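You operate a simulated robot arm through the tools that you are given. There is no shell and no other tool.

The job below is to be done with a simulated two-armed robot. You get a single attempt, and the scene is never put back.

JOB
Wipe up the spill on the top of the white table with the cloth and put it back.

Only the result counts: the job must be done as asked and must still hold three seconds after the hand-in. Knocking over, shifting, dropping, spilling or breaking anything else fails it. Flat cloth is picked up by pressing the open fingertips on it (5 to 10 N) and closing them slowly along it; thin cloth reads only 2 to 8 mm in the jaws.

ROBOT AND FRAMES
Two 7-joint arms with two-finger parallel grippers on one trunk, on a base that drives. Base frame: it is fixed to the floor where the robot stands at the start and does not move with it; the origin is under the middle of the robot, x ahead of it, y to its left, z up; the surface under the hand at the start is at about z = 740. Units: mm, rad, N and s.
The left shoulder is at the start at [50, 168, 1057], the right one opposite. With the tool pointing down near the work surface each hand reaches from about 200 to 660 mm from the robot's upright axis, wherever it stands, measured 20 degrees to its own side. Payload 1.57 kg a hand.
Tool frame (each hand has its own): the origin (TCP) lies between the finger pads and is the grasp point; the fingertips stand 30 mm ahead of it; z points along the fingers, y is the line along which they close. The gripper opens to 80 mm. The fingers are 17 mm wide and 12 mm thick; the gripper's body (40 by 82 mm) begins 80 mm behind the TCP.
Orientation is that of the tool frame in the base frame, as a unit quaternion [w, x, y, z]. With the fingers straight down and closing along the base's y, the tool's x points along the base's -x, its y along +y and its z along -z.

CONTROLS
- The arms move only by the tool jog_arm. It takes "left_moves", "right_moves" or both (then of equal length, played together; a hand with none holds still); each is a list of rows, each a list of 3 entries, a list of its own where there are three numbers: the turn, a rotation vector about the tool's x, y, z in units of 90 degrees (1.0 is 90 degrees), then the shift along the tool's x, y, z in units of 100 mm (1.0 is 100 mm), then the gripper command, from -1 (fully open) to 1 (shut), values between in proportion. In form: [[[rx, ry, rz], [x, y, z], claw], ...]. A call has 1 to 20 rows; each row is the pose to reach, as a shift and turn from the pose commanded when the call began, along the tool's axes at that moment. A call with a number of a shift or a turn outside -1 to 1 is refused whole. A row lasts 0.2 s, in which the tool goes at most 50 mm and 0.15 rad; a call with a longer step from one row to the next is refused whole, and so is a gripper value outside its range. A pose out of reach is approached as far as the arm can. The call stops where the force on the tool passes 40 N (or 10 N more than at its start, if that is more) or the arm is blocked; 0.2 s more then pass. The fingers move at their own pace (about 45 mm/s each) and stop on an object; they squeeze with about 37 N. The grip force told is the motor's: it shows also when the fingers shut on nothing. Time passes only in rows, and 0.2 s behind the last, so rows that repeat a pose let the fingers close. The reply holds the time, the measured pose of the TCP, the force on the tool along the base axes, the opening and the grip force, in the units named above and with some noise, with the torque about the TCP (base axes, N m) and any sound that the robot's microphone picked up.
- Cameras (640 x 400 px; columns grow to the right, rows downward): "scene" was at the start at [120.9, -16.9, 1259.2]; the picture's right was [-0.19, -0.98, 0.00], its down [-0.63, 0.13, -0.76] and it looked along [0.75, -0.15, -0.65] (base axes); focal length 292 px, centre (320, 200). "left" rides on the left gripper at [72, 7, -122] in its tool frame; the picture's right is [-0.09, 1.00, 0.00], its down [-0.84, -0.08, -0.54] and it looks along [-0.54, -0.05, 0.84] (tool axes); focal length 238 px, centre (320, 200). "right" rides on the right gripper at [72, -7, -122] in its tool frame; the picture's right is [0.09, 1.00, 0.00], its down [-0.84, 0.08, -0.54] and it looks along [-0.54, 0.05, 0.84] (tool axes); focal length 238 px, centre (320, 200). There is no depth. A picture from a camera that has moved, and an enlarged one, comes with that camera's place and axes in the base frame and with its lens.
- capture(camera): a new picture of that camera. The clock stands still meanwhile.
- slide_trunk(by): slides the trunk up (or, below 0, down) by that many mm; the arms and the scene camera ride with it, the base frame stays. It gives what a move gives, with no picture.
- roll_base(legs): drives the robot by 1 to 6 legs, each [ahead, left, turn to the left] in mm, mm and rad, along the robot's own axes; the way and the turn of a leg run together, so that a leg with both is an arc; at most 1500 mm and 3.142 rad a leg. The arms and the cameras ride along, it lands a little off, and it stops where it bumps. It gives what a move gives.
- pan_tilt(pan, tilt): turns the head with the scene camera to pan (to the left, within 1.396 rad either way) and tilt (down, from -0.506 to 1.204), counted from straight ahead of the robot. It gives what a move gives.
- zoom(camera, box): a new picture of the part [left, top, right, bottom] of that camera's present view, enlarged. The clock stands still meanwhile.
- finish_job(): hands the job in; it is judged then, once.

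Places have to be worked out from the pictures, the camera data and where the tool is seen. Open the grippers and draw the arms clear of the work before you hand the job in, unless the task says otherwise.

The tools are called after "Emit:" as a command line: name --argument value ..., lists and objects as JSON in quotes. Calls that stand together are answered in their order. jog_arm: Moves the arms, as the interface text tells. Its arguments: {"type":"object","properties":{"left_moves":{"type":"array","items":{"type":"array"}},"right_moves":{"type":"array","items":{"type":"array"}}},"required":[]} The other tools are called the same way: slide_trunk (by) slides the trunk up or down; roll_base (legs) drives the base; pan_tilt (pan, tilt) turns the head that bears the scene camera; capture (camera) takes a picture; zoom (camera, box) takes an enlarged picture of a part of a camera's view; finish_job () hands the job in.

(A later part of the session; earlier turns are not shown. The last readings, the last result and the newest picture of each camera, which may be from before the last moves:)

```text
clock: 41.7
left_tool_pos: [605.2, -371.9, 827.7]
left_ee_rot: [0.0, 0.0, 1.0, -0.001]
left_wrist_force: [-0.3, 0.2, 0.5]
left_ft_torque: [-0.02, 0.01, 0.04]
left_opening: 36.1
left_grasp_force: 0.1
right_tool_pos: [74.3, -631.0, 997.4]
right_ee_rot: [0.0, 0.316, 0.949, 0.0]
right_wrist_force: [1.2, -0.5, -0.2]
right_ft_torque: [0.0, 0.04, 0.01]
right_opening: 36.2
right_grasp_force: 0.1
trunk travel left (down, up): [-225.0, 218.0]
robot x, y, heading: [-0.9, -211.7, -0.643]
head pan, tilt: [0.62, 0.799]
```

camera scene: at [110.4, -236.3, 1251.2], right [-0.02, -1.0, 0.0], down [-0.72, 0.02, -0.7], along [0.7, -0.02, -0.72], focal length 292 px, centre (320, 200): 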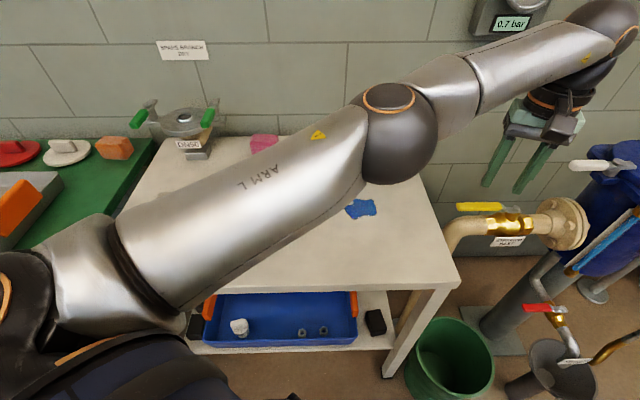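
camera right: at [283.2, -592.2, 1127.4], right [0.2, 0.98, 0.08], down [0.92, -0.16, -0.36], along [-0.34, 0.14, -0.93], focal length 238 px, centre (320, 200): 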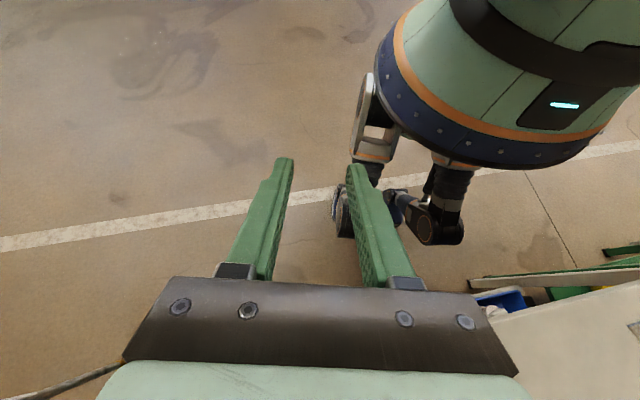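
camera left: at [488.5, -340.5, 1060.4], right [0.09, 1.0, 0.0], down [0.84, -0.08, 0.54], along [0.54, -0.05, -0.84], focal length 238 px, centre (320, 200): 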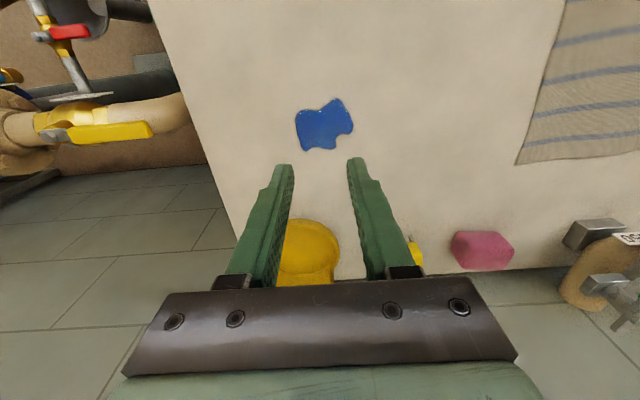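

The far side of the spill is reachable. Now I move the left hand over to the cloth's right edge.

Emit:
jog_arm --left_moves '[[[0, 0, 0], [0.05, 0.25, -0.15], 0.1], [[0, 0, 0], [0.1, 0.5, -0.3], 0.1], [[0, 0, 0], [0.15, 0.75, -0.3], 0.1], [[0, 0, 0], [0.2, 1.0, -0.3], 0.1]]'

Emit:
jog_arm --left_moves '[[[0, 0, 0], [0.05, 0.25, 0], 0.1], [[0, 0, 0], [0.1, 0.5, 0], 0.1], [[0, 0, 0], [0.15, 0.75, 0], 0.1], [[0, 0, 0], [0.2, 1.0, 0], 0.1]]'

Emit:
jog_arm --left_moves '[[[0, 0, 0], [0.05, 0.25, 0], 0.1], [[0, 0, 0], [0.1, 0.5, 0], 0.1], [[0, 0, 0], [0.15, 0.75, 0], 0.1], [[0, 0, 0], [0.2, 1.0, 0.2], 0.1]]'

Emit:
capture --camera "left"

Emit:
capture --camera "scene"

```text
clock: 42.7
left_tool_pos: [584.4, -270.9, 856.4]
left_ee_rot: [0.001, 0.001, 1.0, -0.001]
left_wrist_force: [-0.4, -0.3, -0.4]
left_ft_torque: [0.0, -0.02, -0.01]
left_opening: 35.9
left_grasp_force: 0.1
right_tool_pos: [74.0, -630.9, 998.1]
right_ee_rot: [-0.001, 0.316, 0.949, 0.0]
right_wrist_force: [-0.2, -0.4, 0.1]
right_ft_torque: [0.01, 0.03, 0.03]
right_opening: 36.0
right_grasp_force: 0.1
trunk travel left (down, up): [-225.0, 218.0]
robot x, y, heading: [1.5, -210.8, -0.645]
head pan, tilt: [0.62, 0.799]
```

```text
clock: 43.7
left_tool_pos: [563.1, -170.5, 857.3]
left_ee_rot: [0.001, 0.001, 1.0, 0.0]
left_wrist_force: [1.2, 0.1, -0.6]
left_ft_torque: [-0.02, -0.02, 0.0]
left_opening: 36.1
left_grasp_force: 0.0
right_tool_pos: [75.3, -631.3, 998.2]
right_ee_rot: [0.0, 0.316, 0.949, 0.0]
right_wrist_force: [-0.2, 0.3, -0.4]
right_ft_torque: [0.01, -0.01, 0.0]
right_opening: 36.2
right_grasp_force: 0.0
trunk travel left (down, up): [-225.0, 218.0]
robot x, y, heading: [-1.1, -211.8, -0.648]
head pan, tilt: [0.62, 0.799]
```

```text
clock: 44.7
left_tool_pos: [544.4, -72.2, 837.8]
left_ee_rot: [0.002, 0.001, 1.0, -0.001]
left_wrist_force: [0.2, 0.2, -0.1]
left_ft_torque: [0.02, 0.02, 0.01]
left_opening: 36.2
left_grasp_force: 0.0
right_tool_pos: [73.8, -632.1, 998.4]
right_ee_rot: [0.0, 0.316, 0.949, 0.0]
right_wrist_force: [-0.1, 0.0, -0.1]
right_ft_torque: [-0.01, -0.02, 0.01]
right_opening: 36.0
right_grasp_force: 0.0
trunk travel left (down, up): [-225.0, 218.0]
robot x, y, heading: [-0.0, -210.6, -0.649]
head pan, tilt: [0.62, 0.799]
```

```text
taken
camera left: at [472.6, -64.9, 960.4], right [0.09, 1.0, 0.0], down [0.84, -0.08, 0.54], along [0.54, -0.05, -0.84], focal length 238 px, centre (320, 200)
```

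left: 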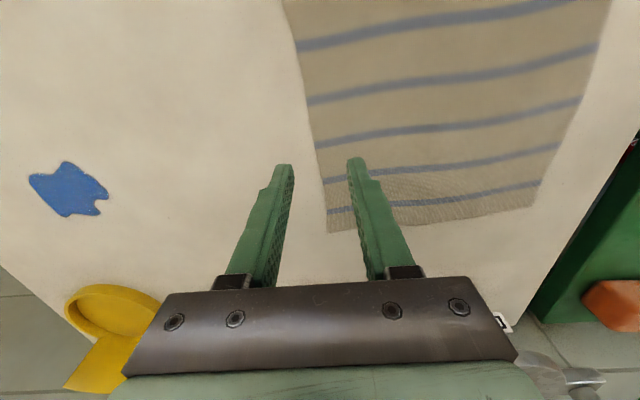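

```text
taken
camera scene: at [110.4, -236.1, 1251.3], right [-0.02, -1.0, 0.0], down [-0.72, 0.02, -0.7], along [0.7, -0.02, -0.72], focal length 292 px, centre (320, 200)
```

scene: 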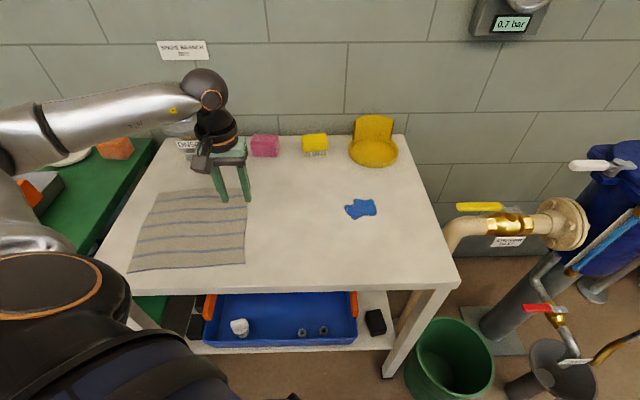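

The cloth's right edge is near y=-81 at x=545. I shift the left hand to y≈-38, open the fingers to about 50 mm and come down to just above the cloth.

Emit:
jog_arm --left_moves '[[[0, 0, 0], [0, 0.2, 0.2], -0.25], [[0, 0, 0], [0, 0.34, 0.4], -0.25], [[0, 0, 0], [0, 0.34, 0.55], -0.25], [[0, 0, 0], [0, 0.34, 0.58], -0.25]]'

Emit:
capture --camera "left"

```text
clock: 45.7
left_tool_pos: [545.6, -37.5, 780.6]
left_ee_rot: [0.0, 0.0, 1.0, -0.001]
left_wrist_force: [-0.1, 0.4, 0.3]
left_ft_torque: [-0.03, -0.03, -0.02]
left_opening: 50.1
left_grasp_force: 0.1
right_tool_pos: [73.3, -631.4, 998.2]
right_ee_rot: [0.0, 0.317, 0.948, -0.001]
right_wrist_force: [0.5, 0.4, 0.0]
right_ft_torque: [-0.02, 0.0, -0.01]
right_opening: 35.7
right_grasp_force: 0.1
trunk travel left (down, up): [-225.0, 218.0]
robot x, y, heading: [-1.6, -211.7, -0.649]
head pan, tilt: [0.62, 0.799]
```

```text
taken
camera left: at [473.7, -30.5, 902.6], right [0.09, 1.0, 0.0], down [0.84, -0.08, 0.54], along [0.54, -0.05, -0.84], focal length 238 px, centre (320, 200)
```

left: 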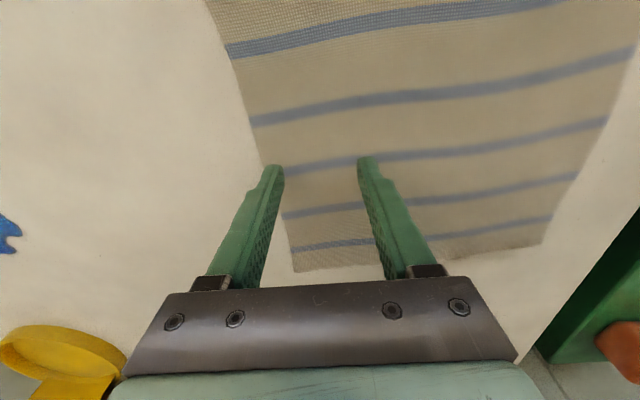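

The outer fingertip sits just inside the cloth's edge; I nudge 4 mm inward and lower gently towards contact, reading the force.

Emit:
jog_arm --left_moves '[[[0, 0, 0], [0, 0.04, 0.02], -0.25], [[0, 0, 0], [0, 0.04, 0.05], -0.25], [[0, 0, 0], [0, 0.04, 0.07], -0.25]]'

Emit:
jog_arm --left_moves '[[[0, 0, 0], [0, 0, 0.015], -0.25], [[0, 0, 0], [0, 0, 0.03], -0.25], [[0, 0, 0], [0, 0, 0.03], -0.25]]'

```text
clock: 46.5
left_tool_pos: [545.1, -33.5, 772.5]
left_ee_rot: [0.001, 0.0, 1.0, -0.002]
left_wrist_force: [-0.5, 0.3, 0.1]
left_ft_torque: [0.01, -0.01, -0.02]
left_opening: 50.0
left_grasp_force: 0.0
right_tool_pos: [74.5, -632.4, 998.9]
right_ee_rot: [-0.001, 0.316, 0.949, 0.0]
right_wrist_force: [0.0, -0.1, -0.5]
right_ft_torque: [-0.03, 0.01, -0.01]
right_opening: 36.1
right_grasp_force: 0.1
trunk travel left (down, up): [-225.0, 218.0]
robot x, y, heading: [0.3, -210.7, -0.637]
head pan, tilt: [0.62, 0.799]
```

```text
clock: 47.3
left_tool_pos: [546.0, -34.5, 770.8]
left_ee_rot: [0.002, -0.001, 1.0, -0.001]
left_wrist_force: [-2.2, 3.2, 16.6]
left_ft_torque: [-0.3, 0.08, -0.04]
left_opening: 49.3
left_grasp_force: 0.0
right_tool_pos: [71.2, -631.2, 999.6]
right_ee_rot: [0.001, 0.316, 0.949, 0.0]
right_wrist_force: [-0.2, -0.7, -0.4]
right_ft_torque: [0.02, -0.02, 0.0]
right_opening: 36.3
right_grasp_force: 0.1
trunk travel left (down, up): [-225.0, 218.0]
robot x, y, heading: [-1.0, -210.5, -0.638]
head pan, tilt: [0.62, 0.799]
```

Contact gives 16.6 N, a bit high. I lift by 1 mm to get about 8 N and close the fingers slowly along the cloth.

Emit:
jog_arm --left_moves '[[[0, 0, 0], [0, 0, -0.01], -0.25], [[0, 0, 0], [0, 0, -0.01], -0.25]]'

```text
clock: 47.9
left_tool_pos: [545.6, -34.5, 771.2]
left_ee_rot: [0.002, 0.0, 1.0, 0.0]
left_wrist_force: [2.0, 1.0, 13.3]
left_ft_torque: [-0.18, -0.03, 0.02]
left_opening: 49.2
left_grasp_force: 0.0
right_tool_pos: [73.1, -632.2, 998.2]
right_ee_rot: [0.001, 0.317, 0.948, 0.001]
right_wrist_force: [0.8, 0.8, 0.6]
right_ft_torque: [-0.01, -0.03, 0.02]
right_opening: 36.0
right_grasp_force: 0.0
trunk travel left (down, up): [-225.0, 218.0]
robot x, y, heading: [-0.9, -209.7, -0.648]
head pan, tilt: [0.62, 0.799]
```

Still 13 N (about 3.3 N per mm), so I raise 1.5 mm more and begin closing slowly.

Emit:
jog_arm --left_moves '[[[0, 0, 0], [0, 0, -0.015], -0.25], [[0, 0, 0], [0, 0, -0.015], -0.15], [[0, 0, 0], [0, 0, -0.015], -0.05], [[0, 0, 0], [0, 0, -0.015], 0.05], [[0, 0, 0], [0, 0, -0.015], 0.15]]'

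Emit:
capture --camera "left"

```text
clock: 49.1
left_tool_pos: [544.3, -32.9, 771.1]
left_ee_rot: [0.0, -0.001, 1.0, 0.0]
left_wrist_force: [0.3, 0.9, 5.8]
left_ft_torque: [-0.07, 0.02, 0.0]
left_opening: 33.2
left_grasp_force: 0.1
right_tool_pos: [75.1, -632.0, 998.2]
right_ee_rot: [0.001, 0.316, 0.949, -0.001]
right_wrist_force: [0.3, 0.6, -0.3]
right_ft_torque: [0.0, -0.04, -0.02]
right_opening: 36.0
right_grasp_force: 0.1
trunk travel left (down, up): [-225.0, 218.0]
robot x, y, heading: [-1.6, -209.7, -0.645]
head pan, tilt: [0.62, 0.799]
```

```text
taken
camera left: at [472.7, -26.3, 894.4], right [0.09, 1.0, 0.0], down [0.84, -0.08, 0.54], along [0.54, -0.05, -0.84], focal length 238 px, centre (320, 200)
```

left: 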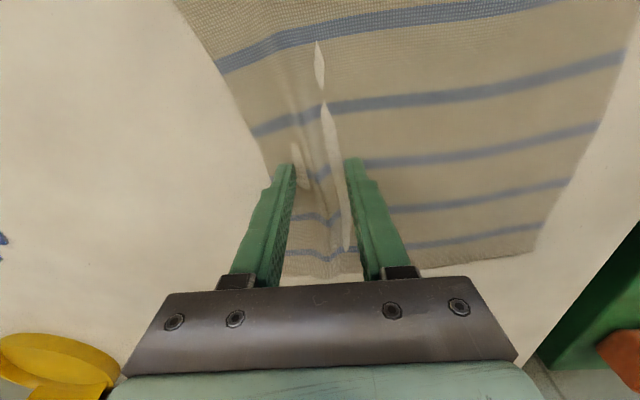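

The cloth is bunching into a ridge between the fingers at 5.8 N, as wanted. I continue closing.

Emit:
jog_arm --left_moves '[[[0, 0, 0], [0, 0, 0], 0.25], [[0, 0, 0], [0, 0, 0], 0.35], [[0, 0, 0], [0, 0, 0], 0.45], [[0, 0, 0], [0, 0, 0], 0.55], [[0, 0, 0], [0, 0, 0], 0.65], [[0, 0, 0], [0, 0, 0], 0.75], [[0, 0, 0], [0, 0, 0], 0.85], [[0, 0, 0], [0, 0, 0], 0.95], [[0, 0, 0], [0, 0, 0], 1.0], [[0, 0, 0], [0, 0, 0], 1.0], [[0, 0, 0], [0, 0, 0], 1.0]]'

Emit:
capture --camera "left"

Emit:
zoom --camera "scene" --box '[110, 120, 310, 290]'

```text
clock: 51.5
left_tool_pos: [544.9, -33.0, 770.9]
left_ee_rot: [0.0, 0.0, 1.0, -0.001]
left_wrist_force: [-0.4, 0.6, 2.5]
left_ft_torque: [-0.01, -0.01, -0.02]
left_opening: 2.1
left_grasp_force: 24.2
right_tool_pos: [73.9, -631.7, 997.7]
right_ee_rot: [0.0, 0.317, 0.948, 0.0]
right_wrist_force: [0.2, -0.9, 0.5]
right_ft_torque: [0.0, -0.02, -0.01]
right_opening: 35.8
right_grasp_force: 0.1
trunk travel left (down, up): [-225.0, 218.0]
robot x, y, heading: [-0.7, -203.5, -0.644]
head pan, tilt: [0.62, 0.799]
```

```text
taken
camera left: at [473.0, -26.4, 894.4], right [0.09, 1.0, 0.0], down [0.84, -0.08, 0.54], along [0.54, -0.05, -0.84], focal length 238 px, centre (320, 200)
```

left: 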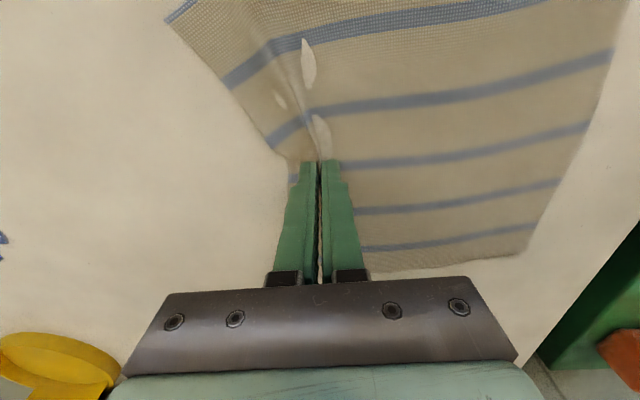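

```text
2.35 times, centred on (210, 205) of scene
camera zoom: at [110.2, -236.3, 1251.3], right [-0.02, -1.0, 0.0], down [-0.72, 0.02, -0.7], along [0.7, -0.02, -0.72], focal length 686 px, centre (579, 188)
```

zoom: 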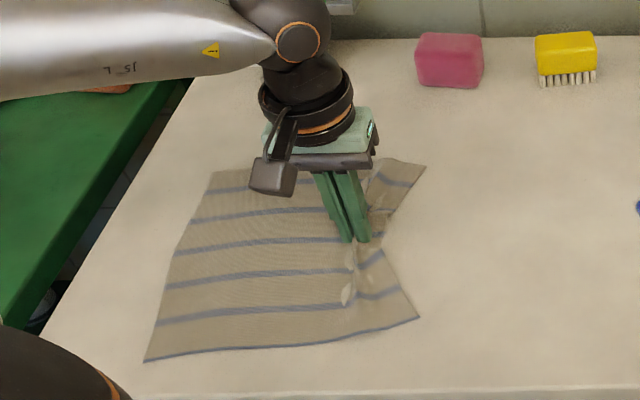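

The pinch holds (2.1 mm opening, 24 N grip). Now I drag the cloth slowly to the right, with the tips lightly on the table.

Emit:
jog_arm --left_moves '[[[0, 0, 0], [0, -0.1, 0], 1], [[0, 0, 0], [-0.02, -0.25, 0], 1], [[0, 0, 0], [-0.04, -0.4, 0], 1], [[0, 0, 0], [-0.06, -0.55, 0], 1], [[0, 0, 0], [-0.08, -0.7, 0], 1], [[0, 0, 0], [-0.1, -0.85, 0], 1], [[0, 0, 0], [-0.1, -1.0, 0], 1]]'

Emit:
capture --camera "scene"

Emit:
capture --camera "left"

```text
clock: 53.1
left_tool_pos: [555.8, -133.9, 772.0]
left_ee_rot: [0.001, 0.0, 1.0, 0.0]
left_wrist_force: [1.2, 0.2, 1.0]
left_ft_torque: [-0.02, 0.01, -0.01]
left_opening: 2.1
left_grasp_force: 23.9
right_tool_pos: [74.6, -631.1, 998.1]
right_ee_rot: [0.001, 0.317, 0.948, 0.0]
right_wrist_force: [0.3, -0.4, -0.6]
right_ft_torque: [-0.01, 0.0, 0.01]
right_opening: 35.8
right_grasp_force: 0.1
trunk travel left (down, up): [-225.0, 218.0]
robot x, y, heading: [-5.0, -212.1, -0.644]
head pan, tilt: [0.62, 0.799]
```

```text
taken
camera scene: at [110.4, -236.4, 1251.2], right [-0.02, -1.0, 0.0], down [-0.72, 0.02, -0.7], along [0.7, -0.02, -0.72], focal length 292 px, centre (320, 200)
```

scene: 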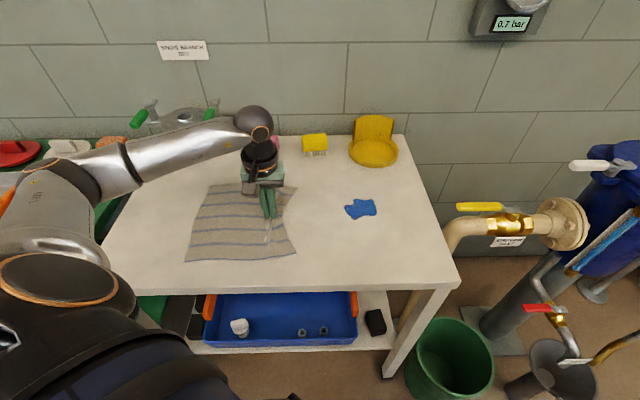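

```text
taken
camera left: at [483.9, -126.9, 894.7], right [0.09, 1.0, 0.0], down [0.84, -0.08, 0.54], along [0.54, -0.05, -0.84], focal length 238 px, centre (320, 200)
```

left: 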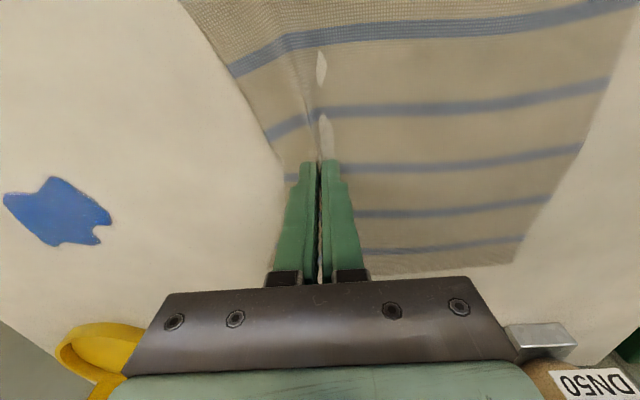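

The whole cloth follows the drag nicely. I drag on by another 100 mm towards the spill.

Emit:
jog_arm --left_moves '[[[0, 0, 0], [0, -0.15, 0], 1], [[0, 0, 0], [-0.02, -0.3, 0], 1], [[0, 0, 0], [-0.04, -0.45, 0], 1], [[0, 0, 0], [-0.06, -0.6, 0], 1], [[0, 0, 0], [-0.08, -0.75, 0], 1], [[0, 0, 0], [-0.1, -0.9, 0], 1], [[0, 0, 0], [-0.1, -1.0, 0], 1]]'

Emit:
capture --camera "scene"

Emit:
capture --camera "left"

```text
clock: 54.7
left_tool_pos: [567.3, -233.3, 772.7]
left_ee_rot: [0.001, 0.0, 1.0, 0.001]
left_wrist_force: [-0.2, 0.1, 0.2]
left_ft_torque: [-0.02, 0.0, 0.01]
left_opening: 2.1
left_grasp_force: 23.3
right_tool_pos: [73.4, -630.9, 998.5]
right_ee_rot: [0.001, 0.316, 0.949, 0.0]
right_wrist_force: [-0.1, 0.8, 0.0]
right_ft_torque: [-0.01, -0.02, -0.02]
right_opening: 35.9
right_grasp_force: 0.1
trunk travel left (down, up): [-225.0, 218.0]
robot x, y, heading: [-4.4, -212.8, -0.642]
head pan, tilt: [0.62, 0.799]
```

```text
taken
camera scene: at [110.4, -236.4, 1251.2], right [-0.02, -1.0, 0.0], down [-0.72, 0.02, -0.7], along [0.7, -0.02, -0.72], focal length 292 px, centre (320, 200)
```

scene: 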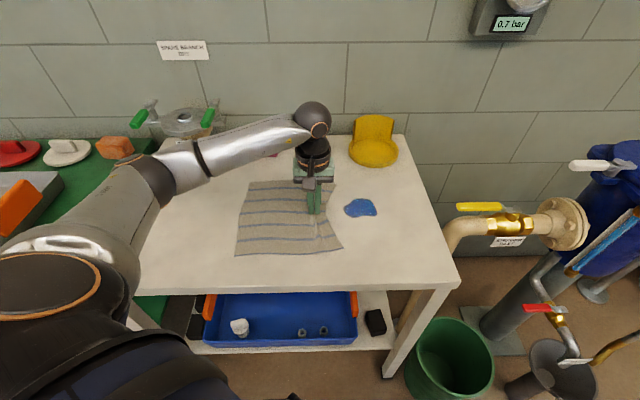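

```text
taken
camera left: at [494.2, -227.3, 894.9], right [0.09, 1.0, 0.0], down [0.84, -0.08, 0.54], along [0.54, -0.05, -0.84], focal length 238 px, centre (320, 200)
```

left: 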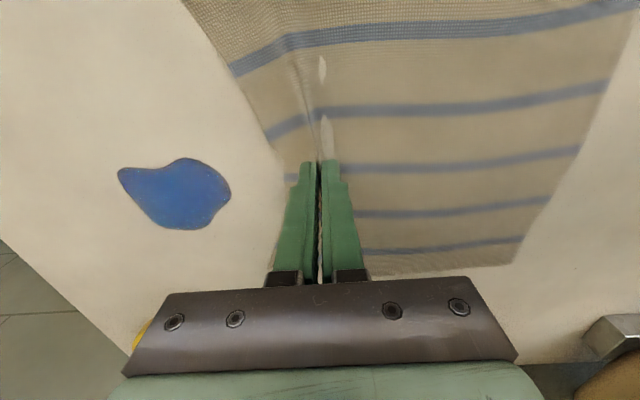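

The spill's outline now looks smoother than before. I zoom in to check what changed.

Emit:
zoom --camera "scene" --box '[280, 150, 440, 270]'

Emit:
zoom --camera "left" --box '[90, 120, 330, 270]'

```text
3.33 times, centred on (360, 210) of scene
camera zoom: at [110.4, -236.4, 1251.2], right [-0.02, -1.0, 0.0], down [-0.72, 0.02, -0.7], along [0.7, -0.02, -0.72], focal length 972 px, centre (187, 167)
```

zoom: 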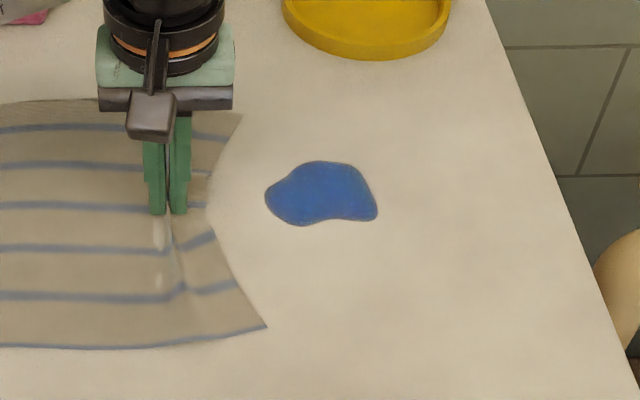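

```text
2.67 times, centred on (210, 195) of left
camera zoom: at [494.2, -227.3, 894.9], right [0.09, 1.0, 0.0], down [0.84, -0.08, 0.54], along [0.54, -0.05, -0.84], focal length 636 px, centre (613, 213)
```

zoom: 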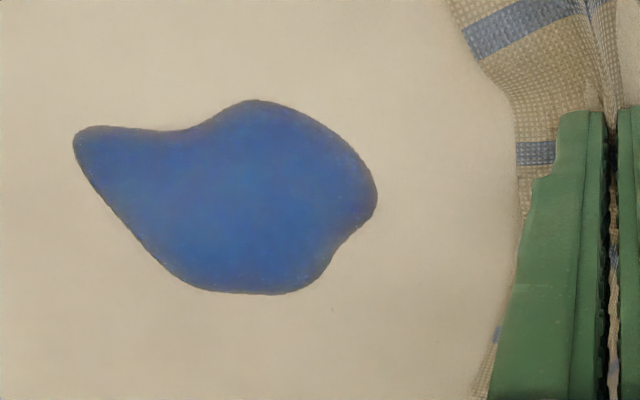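

The spill's extent is unchanged (about x 548–612, y -381 to -305). I move up to its edge and press the cloth down gently before starting strokes.

Emit:
jog_arm --left_moves '[[[0, 0, 0], [0.05, -0.15, 0], 1], [[0, 0, 0], [0.1, -0.3, 0], 1], [[0, 0, 0], [0.17, -0.45, 0], 1], [[0, 0, 0], [0.2, -0.5, 0.02], 1], [[0, 0, 0], [0.2, -0.5, 0.04], 1]]'

```text
clock: 55.9
left_tool_pos: [548.1, -283.1, 771.3]
left_ee_rot: [0.002, -0.001, 1.0, -0.003]
left_wrist_force: [2.1, 1.9, 18.1]
left_ft_torque: [-0.04, -0.04, 0.0]
left_opening: 2.0
left_grasp_force: 23.7
right_tool_pos: [71.7, -630.9, 998.4]
right_ee_rot: [0.001, 0.317, 0.948, 0.0]
right_wrist_force: [1.0, -0.5, 0.0]
right_ft_torque: [-0.01, 0.01, 0.0]
right_opening: 36.0
right_grasp_force: 0.0
trunk travel left (down, up): [-225.0, 218.0]
robot x, y, heading: [-1.4, -208.5, -0.649]
head pan, tilt: [0.62, 0.799]
```

18 N is more than needed; I ease off 2 mm and make zigzag strokes across the first half of the spill.

Emit:
jog_arm --left_moves '[[[0, 0, 0], [0, -0.1, -0.02], 1], [[0, 0, 0], [-0.22, -0.12, -0.02], 1], [[0, 0, 0], [-0.44, -0.14, -0.02], 1], [[0, 0, 0], [-0.64, -0.15, -0.02], 1], [[0, 0, 0], [-0.64, -0.27, -0.02], 1], [[0, 0, 0], [-0.44, -0.28, -0.02], 1], [[0, 0, 0], [-0.22, -0.29, -0.02], 1], [[0, 0, 0], [0, -0.3, -0.02], 1]]'

Emit:
capture --camera "scene"

Emit:
capture --camera "left"

```text
clock: 57.7
left_tool_pos: [545.6, -313.0, 771.6]
left_ee_rot: [0.002, -0.002, 1.0, -0.002]
left_wrist_force: [6.8, 0.0, 19.4]
left_ft_torque: [-0.14, -0.17, 0.04]
left_opening: 2.1
left_grasp_force: 23.5
right_tool_pos: [72.8, -631.8, 997.9]
right_ee_rot: [0.001, 0.317, 0.948, -0.001]
right_wrist_force: [0.1, 0.2, 0.2]
right_ft_torque: [0.0, 0.0, 0.02]
right_opening: 36.0
right_grasp_force: 0.1
trunk travel left (down, up): [-225.0, 218.0]
robot x, y, heading: [3.5, -209.9, -0.639]
head pan, tilt: [0.62, 0.799]
```

```text
taken
camera scene: at [109.2, -236.0, 1251.4], right [-0.02, -1.0, 0.0], down [-0.72, 0.02, -0.7], along [0.7, -0.02, -0.72], focal length 292 px, centre (320, 200)
```

scene: 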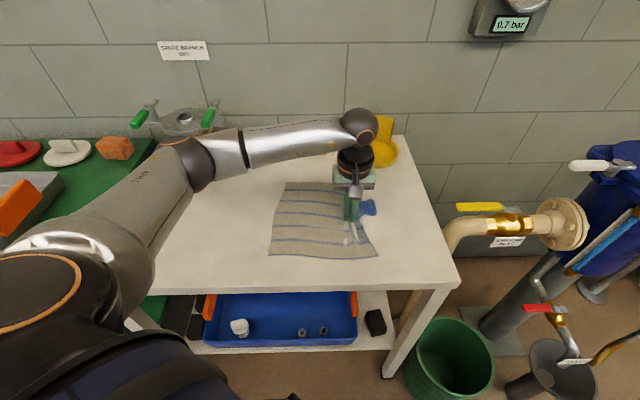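

```text
taken
camera left: at [472.9, -305.9, 893.9], right [0.09, 1.0, 0.0], down [0.83, -0.07, 0.55], along [0.54, -0.05, -0.84], focal length 238 px, centre (320, 200)
```

left: 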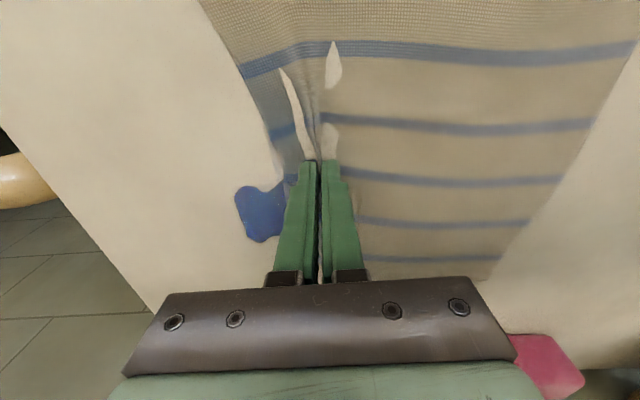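

The cloth is picking up blue and part of the spill is gone. I ease off another 1.5 mm and continue the zigzag over the rest.

Emit:
jog_arm --left_moves '[[[0, 0, 0], [0, -0.12, -0.015], 1], [[0, 0, 0], [-0.22, -0.13, -0.015], 1], [[0, 0, 0], [-0.44, -0.14, -0.015], 1], [[0, 0, 0], [-0.66, -0.15, -0.015], 1], [[0, 0, 0], [-0.66, -0.27, -0.015], 1], [[0, 0, 0], [-0.44, -0.28, -0.015], 1], [[0, 0, 0], [-0.22, -0.29, -0.015], 1], [[0, 0, 0], [0, -0.3, -0.015], 1], [[0, 0, 0], [0, -0.42, -0.015], 1], [[0, 0, 0], [-0.22, -0.43, -0.015], 1], [[0, 0, 0], [-0.44, -0.44, -0.015], 1], [[0, 0, 0], [-0.66, -0.45, -0.015], 1]]'

Emit:
capture --camera "scene"

Emit:
capture --camera "left"

```text
clock: 60.3
left_tool_pos: [611.6, -358.5, 771.6]
left_ee_rot: [0.001, 0.001, 1.0, -0.001]
left_wrist_force: [-3.3, -1.2, 7.9]
left_ft_torque: [-0.08, 0.12, -0.02]
left_opening: 2.1
left_grasp_force: 23.4
right_tool_pos: [72.8, -631.8, 998.9]
right_ee_rot: [0.003, 0.317, 0.948, 0.0]
right_wrist_force: [0.0, 0.3, -0.2]
right_ft_torque: [0.01, -0.02, -0.05]
right_opening: 36.1
right_grasp_force: 0.0
trunk travel left (down, up): [-225.0, 218.0]
robot x, y, heading: [0.2, -207.0, -0.647]
head pan, tilt: [0.62, 0.799]
```

```text
taken
camera scene: at [109.3, -236.1, 1251.4], right [-0.02, -1.0, 0.0], down [-0.72, 0.02, -0.7], along [0.7, -0.02, -0.72], focal length 292 px, centre (320, 200)
```

scene: 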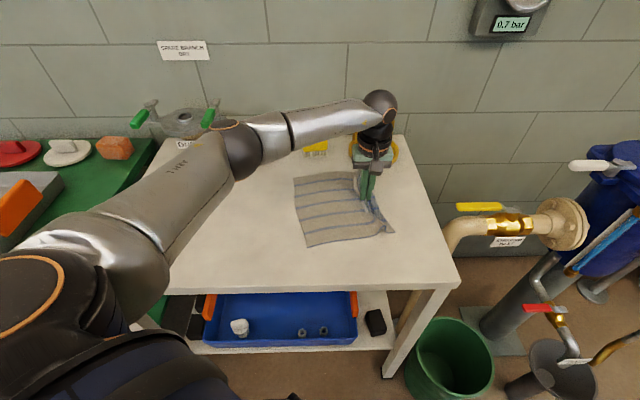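

```text
taken
camera left: at [538.4, -351.6, 894.3], right [0.09, 1.0, 0.0], down [0.84, -0.08, 0.54], along [0.54, -0.05, -0.84], focal length 238 px, centre (320, 200)
```

left: 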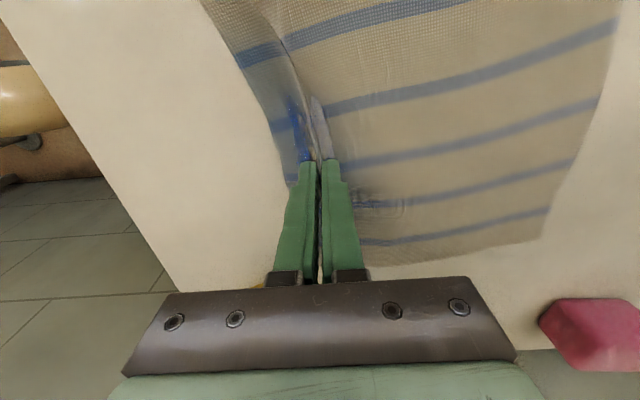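

No blue is visible beyond the cloth now. I continue the zigzag to y≈-395 to cover the remaining side fully.

Emit:
jog_arm --left_moves '[[[0, 0, 0], [0, -0.12, 0], 1], [[0, 0, 0], [0.22, -0.12, 0], 1], [[0, 0, 0], [0.44, -0.13, 0], 1], [[0, 0, 0], [0.66, -0.13, 0], 1], [[0, 0, 0], [0.66, -0.25, 0], 1], [[0, 0, 0], [0.44, -0.25, 0], 1], [[0, 0, 0], [0.22, -0.26, 0], 1], [[0, 0, 0], [0, -0.26, 0], 1], [[0, 0, 0], [0.1, -0.36, 0], 1], [[0, 0, 0], [0.32, -0.37, 0], 1], [[0, 0, 0], [0.5, -0.37, 0], 1]]'

Emit:
capture --camera "scene"

Emit:
capture --camera "left"

```text
clock: 62.7
left_tool_pos: [563.1, -393.1, 772.3]
left_ee_rot: [0.001, 0.0, 1.0, 0.0]
left_wrist_force: [1.9, -0.2, 3.9]
left_ft_torque: [-0.05, -0.04, 0.02]
left_opening: 2.0
left_grasp_force: 24.3
right_tool_pos: [74.0, -631.9, 998.0]
right_ee_rot: [0.0, 0.316, 0.949, 0.0]
right_wrist_force: [0.3, 0.8, -1.2]
right_ft_torque: [-0.03, 0.03, -0.01]
right_opening: 36.1
right_grasp_force: 0.0
trunk travel left (down, up): [-225.0, 218.0]
robot x, y, heading: [-4.3, -212.0, -0.644]
head pan, tilt: [0.62, 0.799]
```

```text
taken
camera scene: at [110.2, -236.2, 1251.2], right [-0.02, -1.0, 0.0], down [-0.72, 0.02, -0.7], along [0.7, -0.02, -0.72], focal length 292 px, centre (320, 200)
```

scene: 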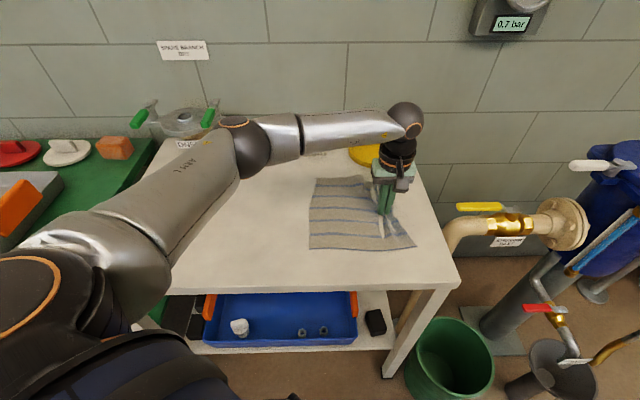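

```text
taken
camera left: at [489.6, -387.0, 894.5], right [0.09, 1.0, 0.0], down [0.84, -0.08, 0.54], along [0.54, -0.05, -0.84], focal length 238 px, centre (320, 200)
```

left: 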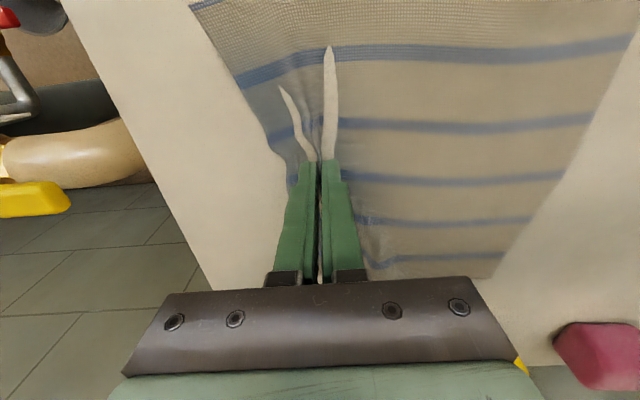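

The wiping pass is complete down to y≈-395 and no blue shows around the cloth. Now I press lightly and open the fingers slowly so the pinched fold is spread flat again.

Emit:
jog_arm --left_moves '[[[0, 0, 0], [0, 0, 0.01], 0.9], [[0, 0, 0], [0, 0, 0.01], 0.8], [[0, 0, 0], [0, 0, 0.01], 0.7], [[0, 0, 0], [0, 0, 0.01], 0.6], [[0, 0, 0], [0, 0, 0.01], 0.5], [[0, 0, 0], [0, 0, 0.01], 0.4], [[0, 0, 0], [0, 0, 0.01], 0.3], [[0, 0, 0], [0, 0, 0.01], 0.2], [[0, 0, 0], [0, 0, 0.01], 0.1], [[0, 0, 0], [0, 0, 0.01], 0.0], [[0, 0, 0], [0, 0, 0.01], -0.1], [[0, 0, 0], [0, 0, 0.01], -0.2], [[0, 0, 0], [0, 0, 0.01], -0.25]]'

Emit:
capture --camera "left"

```text
clock: 65.5
left_tool_pos: [561.0, -394.1, 771.0]
left_ee_rot: [0.001, 0.0, 1.0, -0.001]
left_wrist_force: [-0.9, 3.3, 7.3]
left_ft_torque: [-0.09, 0.01, -0.01]
left_opening: 45.7
left_grasp_force: 0.1
right_tool_pos: [72.4, -632.0, 997.9]
right_ee_rot: [0.001, 0.317, 0.949, 0.001]
right_wrist_force: [0.4, -0.5, -0.3]
right_ft_torque: [0.02, 0.02, 0.02]
right_opening: 35.6
right_grasp_force: 0.1
trunk travel left (down, up): [-225.0, 218.0]
robot x, y, heading: [-0.4, -211.6, -0.643]
head pan, tilt: [0.62, 0.799]
```

```text
taken
camera left: at [489.3, -387.3, 894.2], right [0.09, 1.0, 0.0], down [0.84, -0.08, 0.54], along [0.54, -0.05, -0.84], focal length 238 px, centre (320, 200)
```

left: 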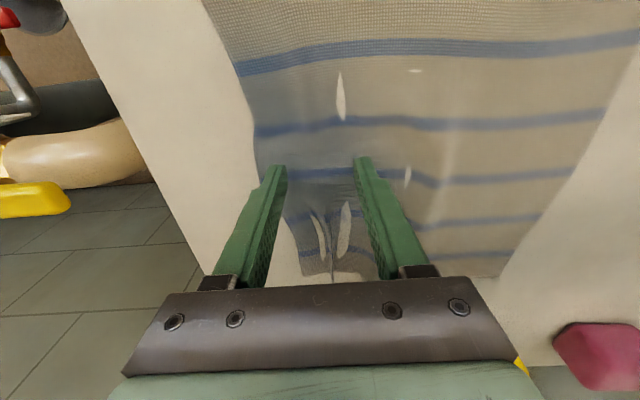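

The fold is spread out again. I lift the hand straight up and look at the cloth and the table.

Emit:
jog_arm --left_moves '[[[0, 0, 0], [0, 0, -0.1], -0.25], [[0, 0, 0], [0, 0, -0.3], -0.25], [[0, 0, 0], [0, 0, -0.6], -0.25], [[0, 0, 0], [0, 0, -1.0], -0.25]]'

Emit:
jog_arm --left_moves '[[[0, 0, 0], [0.2, 0.2, -0.1], -0.25], [[0, 0, 0], [0.4, 0.4, -0.2], -0.25], [[0, 0, 0], [0.4, 0.7, -0.2], -0.25], [[0, 0, 0], [0.4, 1.0, -0.2], -0.25]]'

Emit:
capture --camera "left"

Emit:
zoom --camera "scene" --box '[260, 130, 460, 270]'

```text
clock: 66.5
left_tool_pos: [562.0, -394.5, 869.7]
left_ee_rot: [0.0, 0.0, 1.0, 0.0]
left_wrist_force: [0.0, -0.4, 0.1]
left_ft_torque: [-0.02, 0.01, 0.02]
left_opening: 50.1
left_grasp_force: 0.1
right_tool_pos: [72.6, -630.6, 999.0]
right_ee_rot: [0.0, 0.316, 0.949, 0.0]
right_wrist_force: [-0.5, -0.3, -0.4]
right_ft_torque: [-0.02, -0.01, -0.02]
right_opening: 35.8
right_grasp_force: 0.0
trunk travel left (down, up): [-225.0, 218.0]
robot x, y, heading: [-0.7, -210.2, -0.648]
head pan, tilt: [0.62, 0.799]
```

```text
clock: 67.5
left_tool_pos: [521.4, -295.6, 888.8]
left_ee_rot: [0.0, 0.0, 1.0, 0.0]
left_wrist_force: [-0.5, 0.1, 0.1]
left_ft_torque: [-0.01, -0.02, -0.02]
left_opening: 49.9
left_grasp_force: 0.1
right_tool_pos: [73.8, -631.5, 997.0]
right_ee_rot: [0.0, 0.316, 0.949, -0.001]
right_wrist_force: [0.1, 0.2, 1.3]
right_ft_torque: [-0.02, -0.02, 0.03]
right_opening: 36.3
right_grasp_force: 0.0
trunk travel left (down, up): [-225.0, 218.0]
robot x, y, heading: [-1.6, -209.4, -0.649]
head pan, tilt: [0.62, 0.799]
```

```text
taken
camera left: at [449.4, -290.0, 1011.1], right [0.09, 1.0, 0.0], down [0.84, -0.08, 0.54], along [0.54, -0.05, -0.84], focal length 238 px, centre (320, 200)
```

left: 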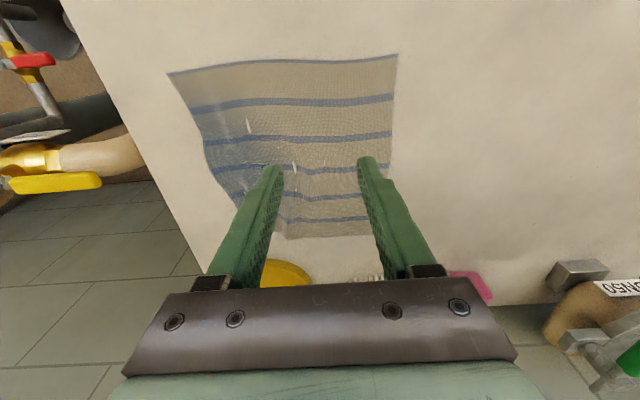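

```text
2.86 times, centred on (360, 200) of scene
camera zoom: at [110.5, -236.0, 1251.2], right [-0.02, -1.0, 0.0], down [-0.72, 0.02, -0.7], along [0.7, -0.02, -0.72], focal length 833 px, centre (206, 200)
```

zoom: 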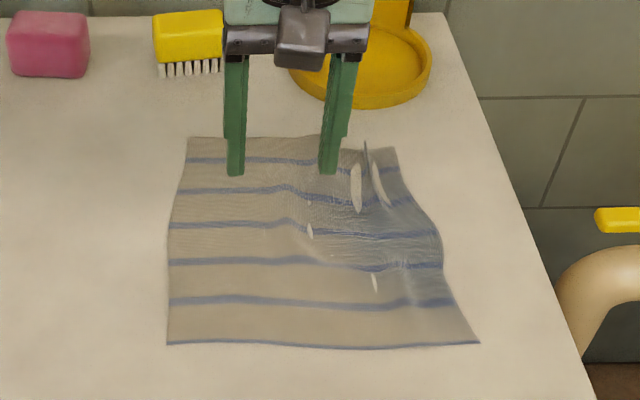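

The cloth lies nearly flat over the spill area, stained blue, with its left edge near y≈-227 at x≈573. I now go to pinch it near the left edge to drag it back.

Emit:
jog_arm --left_moves '[[[0, 0, 0], [-0.2, 0.15, 0.2], 0.0], [[0, 0, 0], [-0.4, 0.31, 0.4], 0.0], [[0, 0, 0], [-0.52, 0.31, 0.7], 0.0], [[0, 0, 0], [-0.52, 0.31, 0.95], 0.0], [[0, 0, 0], [-0.52, 0.31, 1.0], 0.0]]'

Emit:
capture --camera "left"

```text
clock: 68.7
left_tool_pos: [575.1, -264.3, 790.3]
left_ee_rot: [0.001, 0.0, 1.0, -0.001]
left_wrist_force: [-0.5, -0.4, 0.4]
left_ft_torque: [0.01, 0.0, 0.0]
left_opening: 40.0
left_grasp_force: 0.1
right_tool_pos: [74.0, -631.7, 996.8]
right_ee_rot: [0.0, 0.316, 0.949, 0.0]
right_wrist_force: [0.3, -0.1, -0.2]
right_ft_torque: [-0.02, 0.02, 0.0]
right_opening: 36.0
right_grasp_force: 0.1
trunk travel left (down, up): [-225.0, 218.0]
robot x, y, heading: [1.9, -207.4, -0.641]
head pan, tilt: [0.62, 0.799]
```

```text
taken
camera left: at [502.4, -257.3, 912.6], right [0.09, 1.0, 0.0], down [0.84, -0.08, 0.54], along [0.54, -0.05, -0.84], focal length 238 px, centre (320, 200)
```

left: 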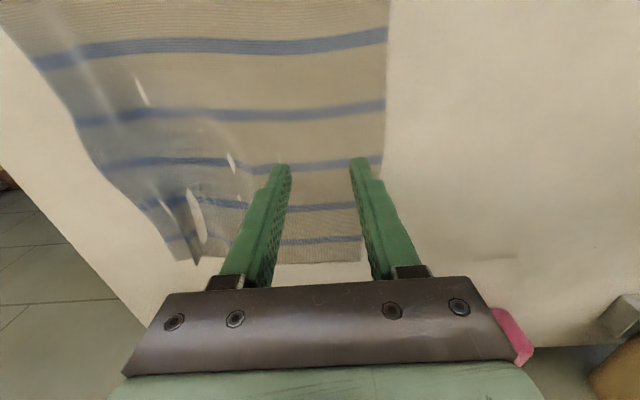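

The left edge is nearer y≈-216 here, so I shift 8 mm left and lower to contact.

Emit:
jog_arm --left_moves '[[[0, 0, 0], [0, 0.08, 0.08], 0.0], [[0, 0, 0], [0, 0.08, 0.15], 0.0], [[0, 0, 0], [0, 0.08, 0.175], 0.0]]'

Emit:
jog_arm --left_moves '[[[0, 0, 0], [0, 0, 0.01], 0.0], [[0, 0, 0], [0, 0, 0.02], 0.0], [[0, 0, 0], [0, 0, 0.02], 0.0]]'

```text
clock: 69.5
left_tool_pos: [573.6, -256.6, 772.7]
left_ee_rot: [0.0, 0.0, 1.0, -0.002]
left_wrist_force: [0.0, 0.2, -0.3]
left_ft_torque: [0.03, -0.01, 0.0]
left_opening: 39.8
left_grasp_force: 0.0
right_tool_pos: [74.4, -631.5, 998.2]
right_ee_rot: [-0.001, 0.317, 0.949, -0.001]
right_wrist_force: [-1.0, 0.4, 0.3]
right_ft_torque: [0.0, 0.01, 0.02]
right_opening: 36.4
right_grasp_force: 0.1
trunk travel left (down, up): [-225.0, 218.0]
robot x, y, heading: [-0.3, -211.7, -0.646]
head pan, tilt: [0.62, 0.799]
```

```text
clock: 70.3
left_tool_pos: [573.8, -255.2, 770.5]
left_ee_rot: [0.001, 0.001, 1.0, 0.0]
left_wrist_force: [-1.0, 0.3, 5.3]
left_ft_torque: [0.14, 0.03, 0.03]
left_opening: 40.0
left_grasp_force: 0.4
right_tool_pos: [72.6, -630.8, 998.3]
right_ee_rot: [0.001, 0.317, 0.949, -0.001]
right_wrist_force: [-0.7, 0.1, 0.4]
right_ft_torque: [0.01, -0.01, 0.01]
right_opening: 35.6
right_grasp_force: 0.1
trunk travel left (down, up): [-225.0, 218.0]
robot x, y, heading: [-0.1, -210.2, -0.646]
head pan, tilt: [0.62, 0.799]
```

Contact at 5.3 N. I press half a millimetre more and close slowly along the cloth.

Emit:
jog_arm --left_moves '[[[0, 0, 0], [0, 0, 0.006], 0.0], [[0, 0, 0], [0, 0, 0.006], 0.1], [[0, 0, 0], [0, 0, 0.006], 0.2], [[0, 0, 0], [0, 0, 0.006], 0.3], [[0, 0, 0], [0, 0, 0.006], 0.4], [[0, 0, 0], [0, 0, 0.006], 0.5], [[0, 0, 0], [0, 0, 0.006], 0.6], [[0, 0, 0], [0, 0, 0.006], 0.7], [[0, 0, 0], [0, 0, 0.006], 0.8], [[0, 0, 0], [0, 0, 0.006], 0.9], [[0, 0, 0], [0, 0, 0.006], 1.0], [[0, 0, 0], [0, 0, 0.006], 1.0], [[0, 0, 0], [0, 0, 0.006], 1.0]]'

Emit:
capture --camera "left"

```text
clock: 73.1
left_tool_pos: [573.0, -256.1, 772.0]
left_ee_rot: [0.002, 0.0, 1.0, -0.002]
left_wrist_force: [-0.3, -2.3, 10.4]
left_ft_torque: [0.02, -0.02, -0.02]
left_opening: 2.1
left_grasp_force: 24.2
right_tool_pos: [72.7, -630.3, 998.4]
right_ee_rot: [0.001, 0.317, 0.948, 0.0]
right_wrist_force: [-0.3, -0.2, 1.5]
right_ft_torque: [0.0, 0.01, -0.01]
right_opening: 36.0
right_grasp_force: 0.1
trunk travel left (down, up): [-225.0, 218.0]
robot x, y, heading: [-0.3, -212.5, -0.644]
head pan, tilt: [0.62, 0.799]
```

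```text
taken
camera left: at [501.3, -249.9, 894.2], right [0.09, 1.0, 0.0], down [0.84, -0.08, 0.54], along [0.54, -0.05, -0.84], focal length 238 px, centre (320, 200)
```

left: 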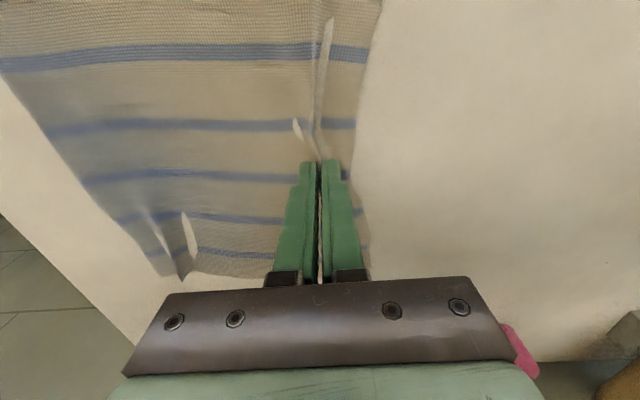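

The left side is pinched. I lighten the pressure and drag the cloth back left, first 95 mm, and check the wiped area.

Emit:
jog_arm --left_moves '[[[0, 0, 0], [0, 0.05, -0.025], 1], [[0, 0, 0], [0.01, 0.2, -0.025], 1], [[0, 0, 0], [0.03, 0.35, -0.025], 1], [[0, 0, 0], [0.05, 0.5, -0.025], 1], [[0, 0, 0], [0.07, 0.65, -0.025], 1], [[0, 0, 0], [0.09, 0.8, -0.025], 1], [[0, 0, 0], [0.1, 0.95, -0.025], 1]]'

Emit:
capture --camera "scene"

Emit:
capture --camera "left"

```text
clock: 74.7
left_tool_pos: [562.2, -160.2, 772.4]
left_ee_rot: [0.001, 0.0, 1.0, -0.002]
left_wrist_force: [0.6, -0.2, 0.1]
left_ft_torque: [0.0, 0.0, 0.03]
left_opening: 2.2
left_grasp_force: 23.6
right_tool_pos: [72.8, -631.7, 998.2]
right_ee_rot: [0.0, 0.316, 0.949, 0.0]
right_wrist_force: [-0.5, -0.2, -0.1]
right_ft_torque: [0.01, 0.04, 0.0]
right_opening: 36.0
right_grasp_force: 0.0
trunk travel left (down, up): [-225.0, 218.0]
robot x, y, heading: [-2.6, -211.4, -0.641]
head pan, tilt: [0.62, 0.799]
```

```text
taken
camera scene: at [110.4, -236.2, 1251.2], right [-0.02, -1.0, 0.0], down [-0.72, 0.02, -0.7], along [0.7, -0.02, -0.72], focal length 292 px, centre (320, 200)
```

scene: 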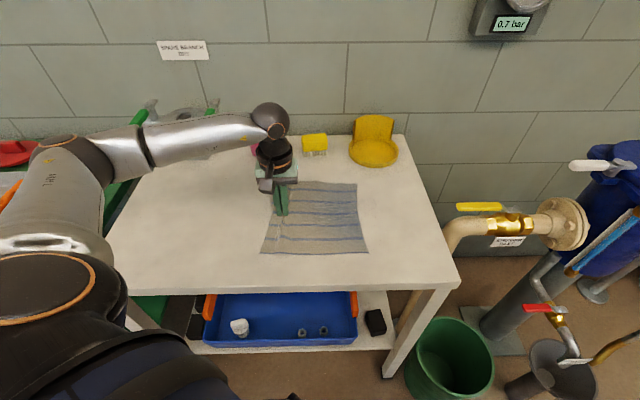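

```text
taken
camera left: at [491.0, -154.1, 895.9], right [0.09, 1.0, 0.0], down [0.84, -0.08, 0.54], along [0.54, -0.05, -0.84], focal length 238 px, centre (320, 200)
```

left: 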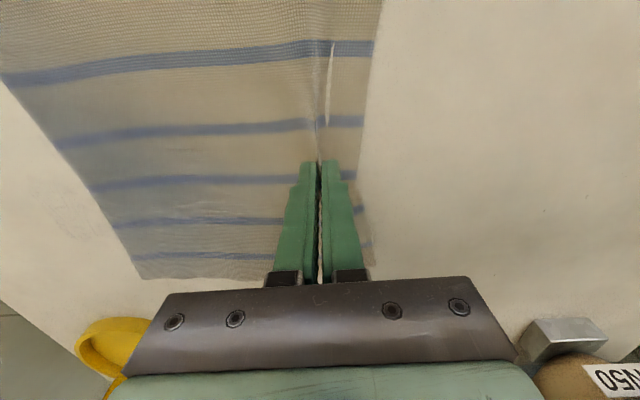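

The cloth trails flat and smooth. I continue dragging another 95 mm to uncover the spill area.

Emit:
jog_arm --left_moves '[[[0, 0, 0], [0.01, 0.15, 0], 1], [[0, 0, 0], [0.03, 0.3, 0], 1], [[0, 0, 0], [0.05, 0.45, 0], 1], [[0, 0, 0], [0.07, 0.6, 0], 1], [[0, 0, 0], [0.09, 0.75, 0], 1], [[0, 0, 0], [0.1, 0.9, 0], 1], [[0, 0, 0], [0.1, 0.95, 0], 1]]'

Emit:
capture --camera "scene"

Emit:
zoom --camera "scene" --box '[280, 140, 440, 270]'

```text
clock: 76.3
left_tool_pos: [554.7, -65.5, 773.5]
left_ee_rot: [-0.001, -0.001, 1.0, -0.001]
left_wrist_force: [0.9, -0.7, -0.3]
left_ft_torque: [0.0, 0.02, -0.02]
left_opening: 1.8
left_grasp_force: 24.2
right_tool_pos: [73.6, -632.3, 997.4]
right_ee_rot: [0.0, 0.317, 0.949, 0.001]
right_wrist_force: [-0.5, -0.3, 0.7]
right_ft_torque: [0.0, 0.01, 0.01]
right_opening: 35.9
right_grasp_force: 0.1
trunk travel left (down, up): [-225.0, 218.0]
robot x, y, heading: [-4.2, -208.5, -0.64]
head pan, tilt: [0.62, 0.799]
```

```text
taken
camera scene: at [110.4, -236.3, 1251.2], right [-0.02, -1.0, 0.0], down [-0.72, 0.02, -0.7], along [0.7, -0.02, -0.72], focal length 292 px, centre (320, 200)
```

scene: 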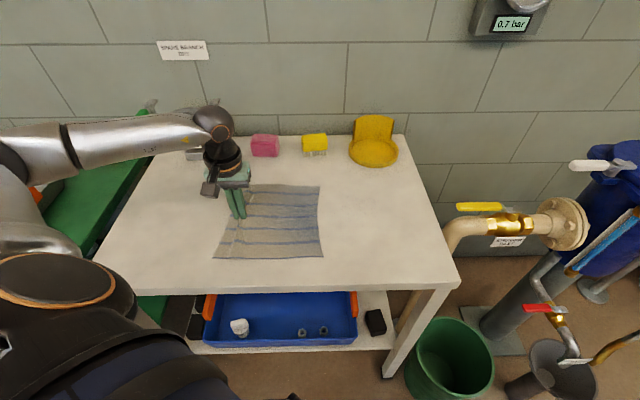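

```text
3.08 times, centred on (360, 205) of scene
camera zoom: at [110.4, -236.3, 1251.2], right [-0.02, -1.0, 0.0], down [-0.72, 0.02, -0.7], along [0.7, -0.02, -0.72], focal length 897 px, centre (197, 185)
```

zoom: 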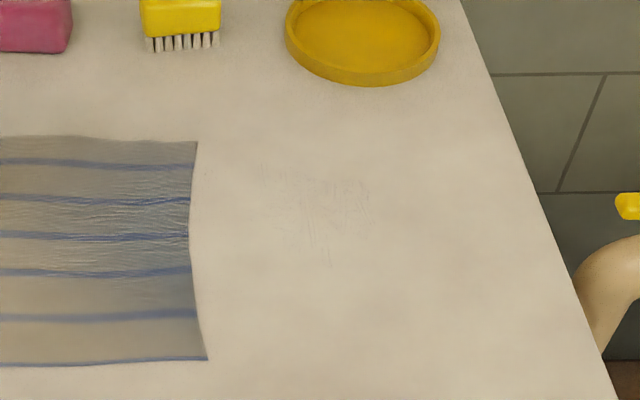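

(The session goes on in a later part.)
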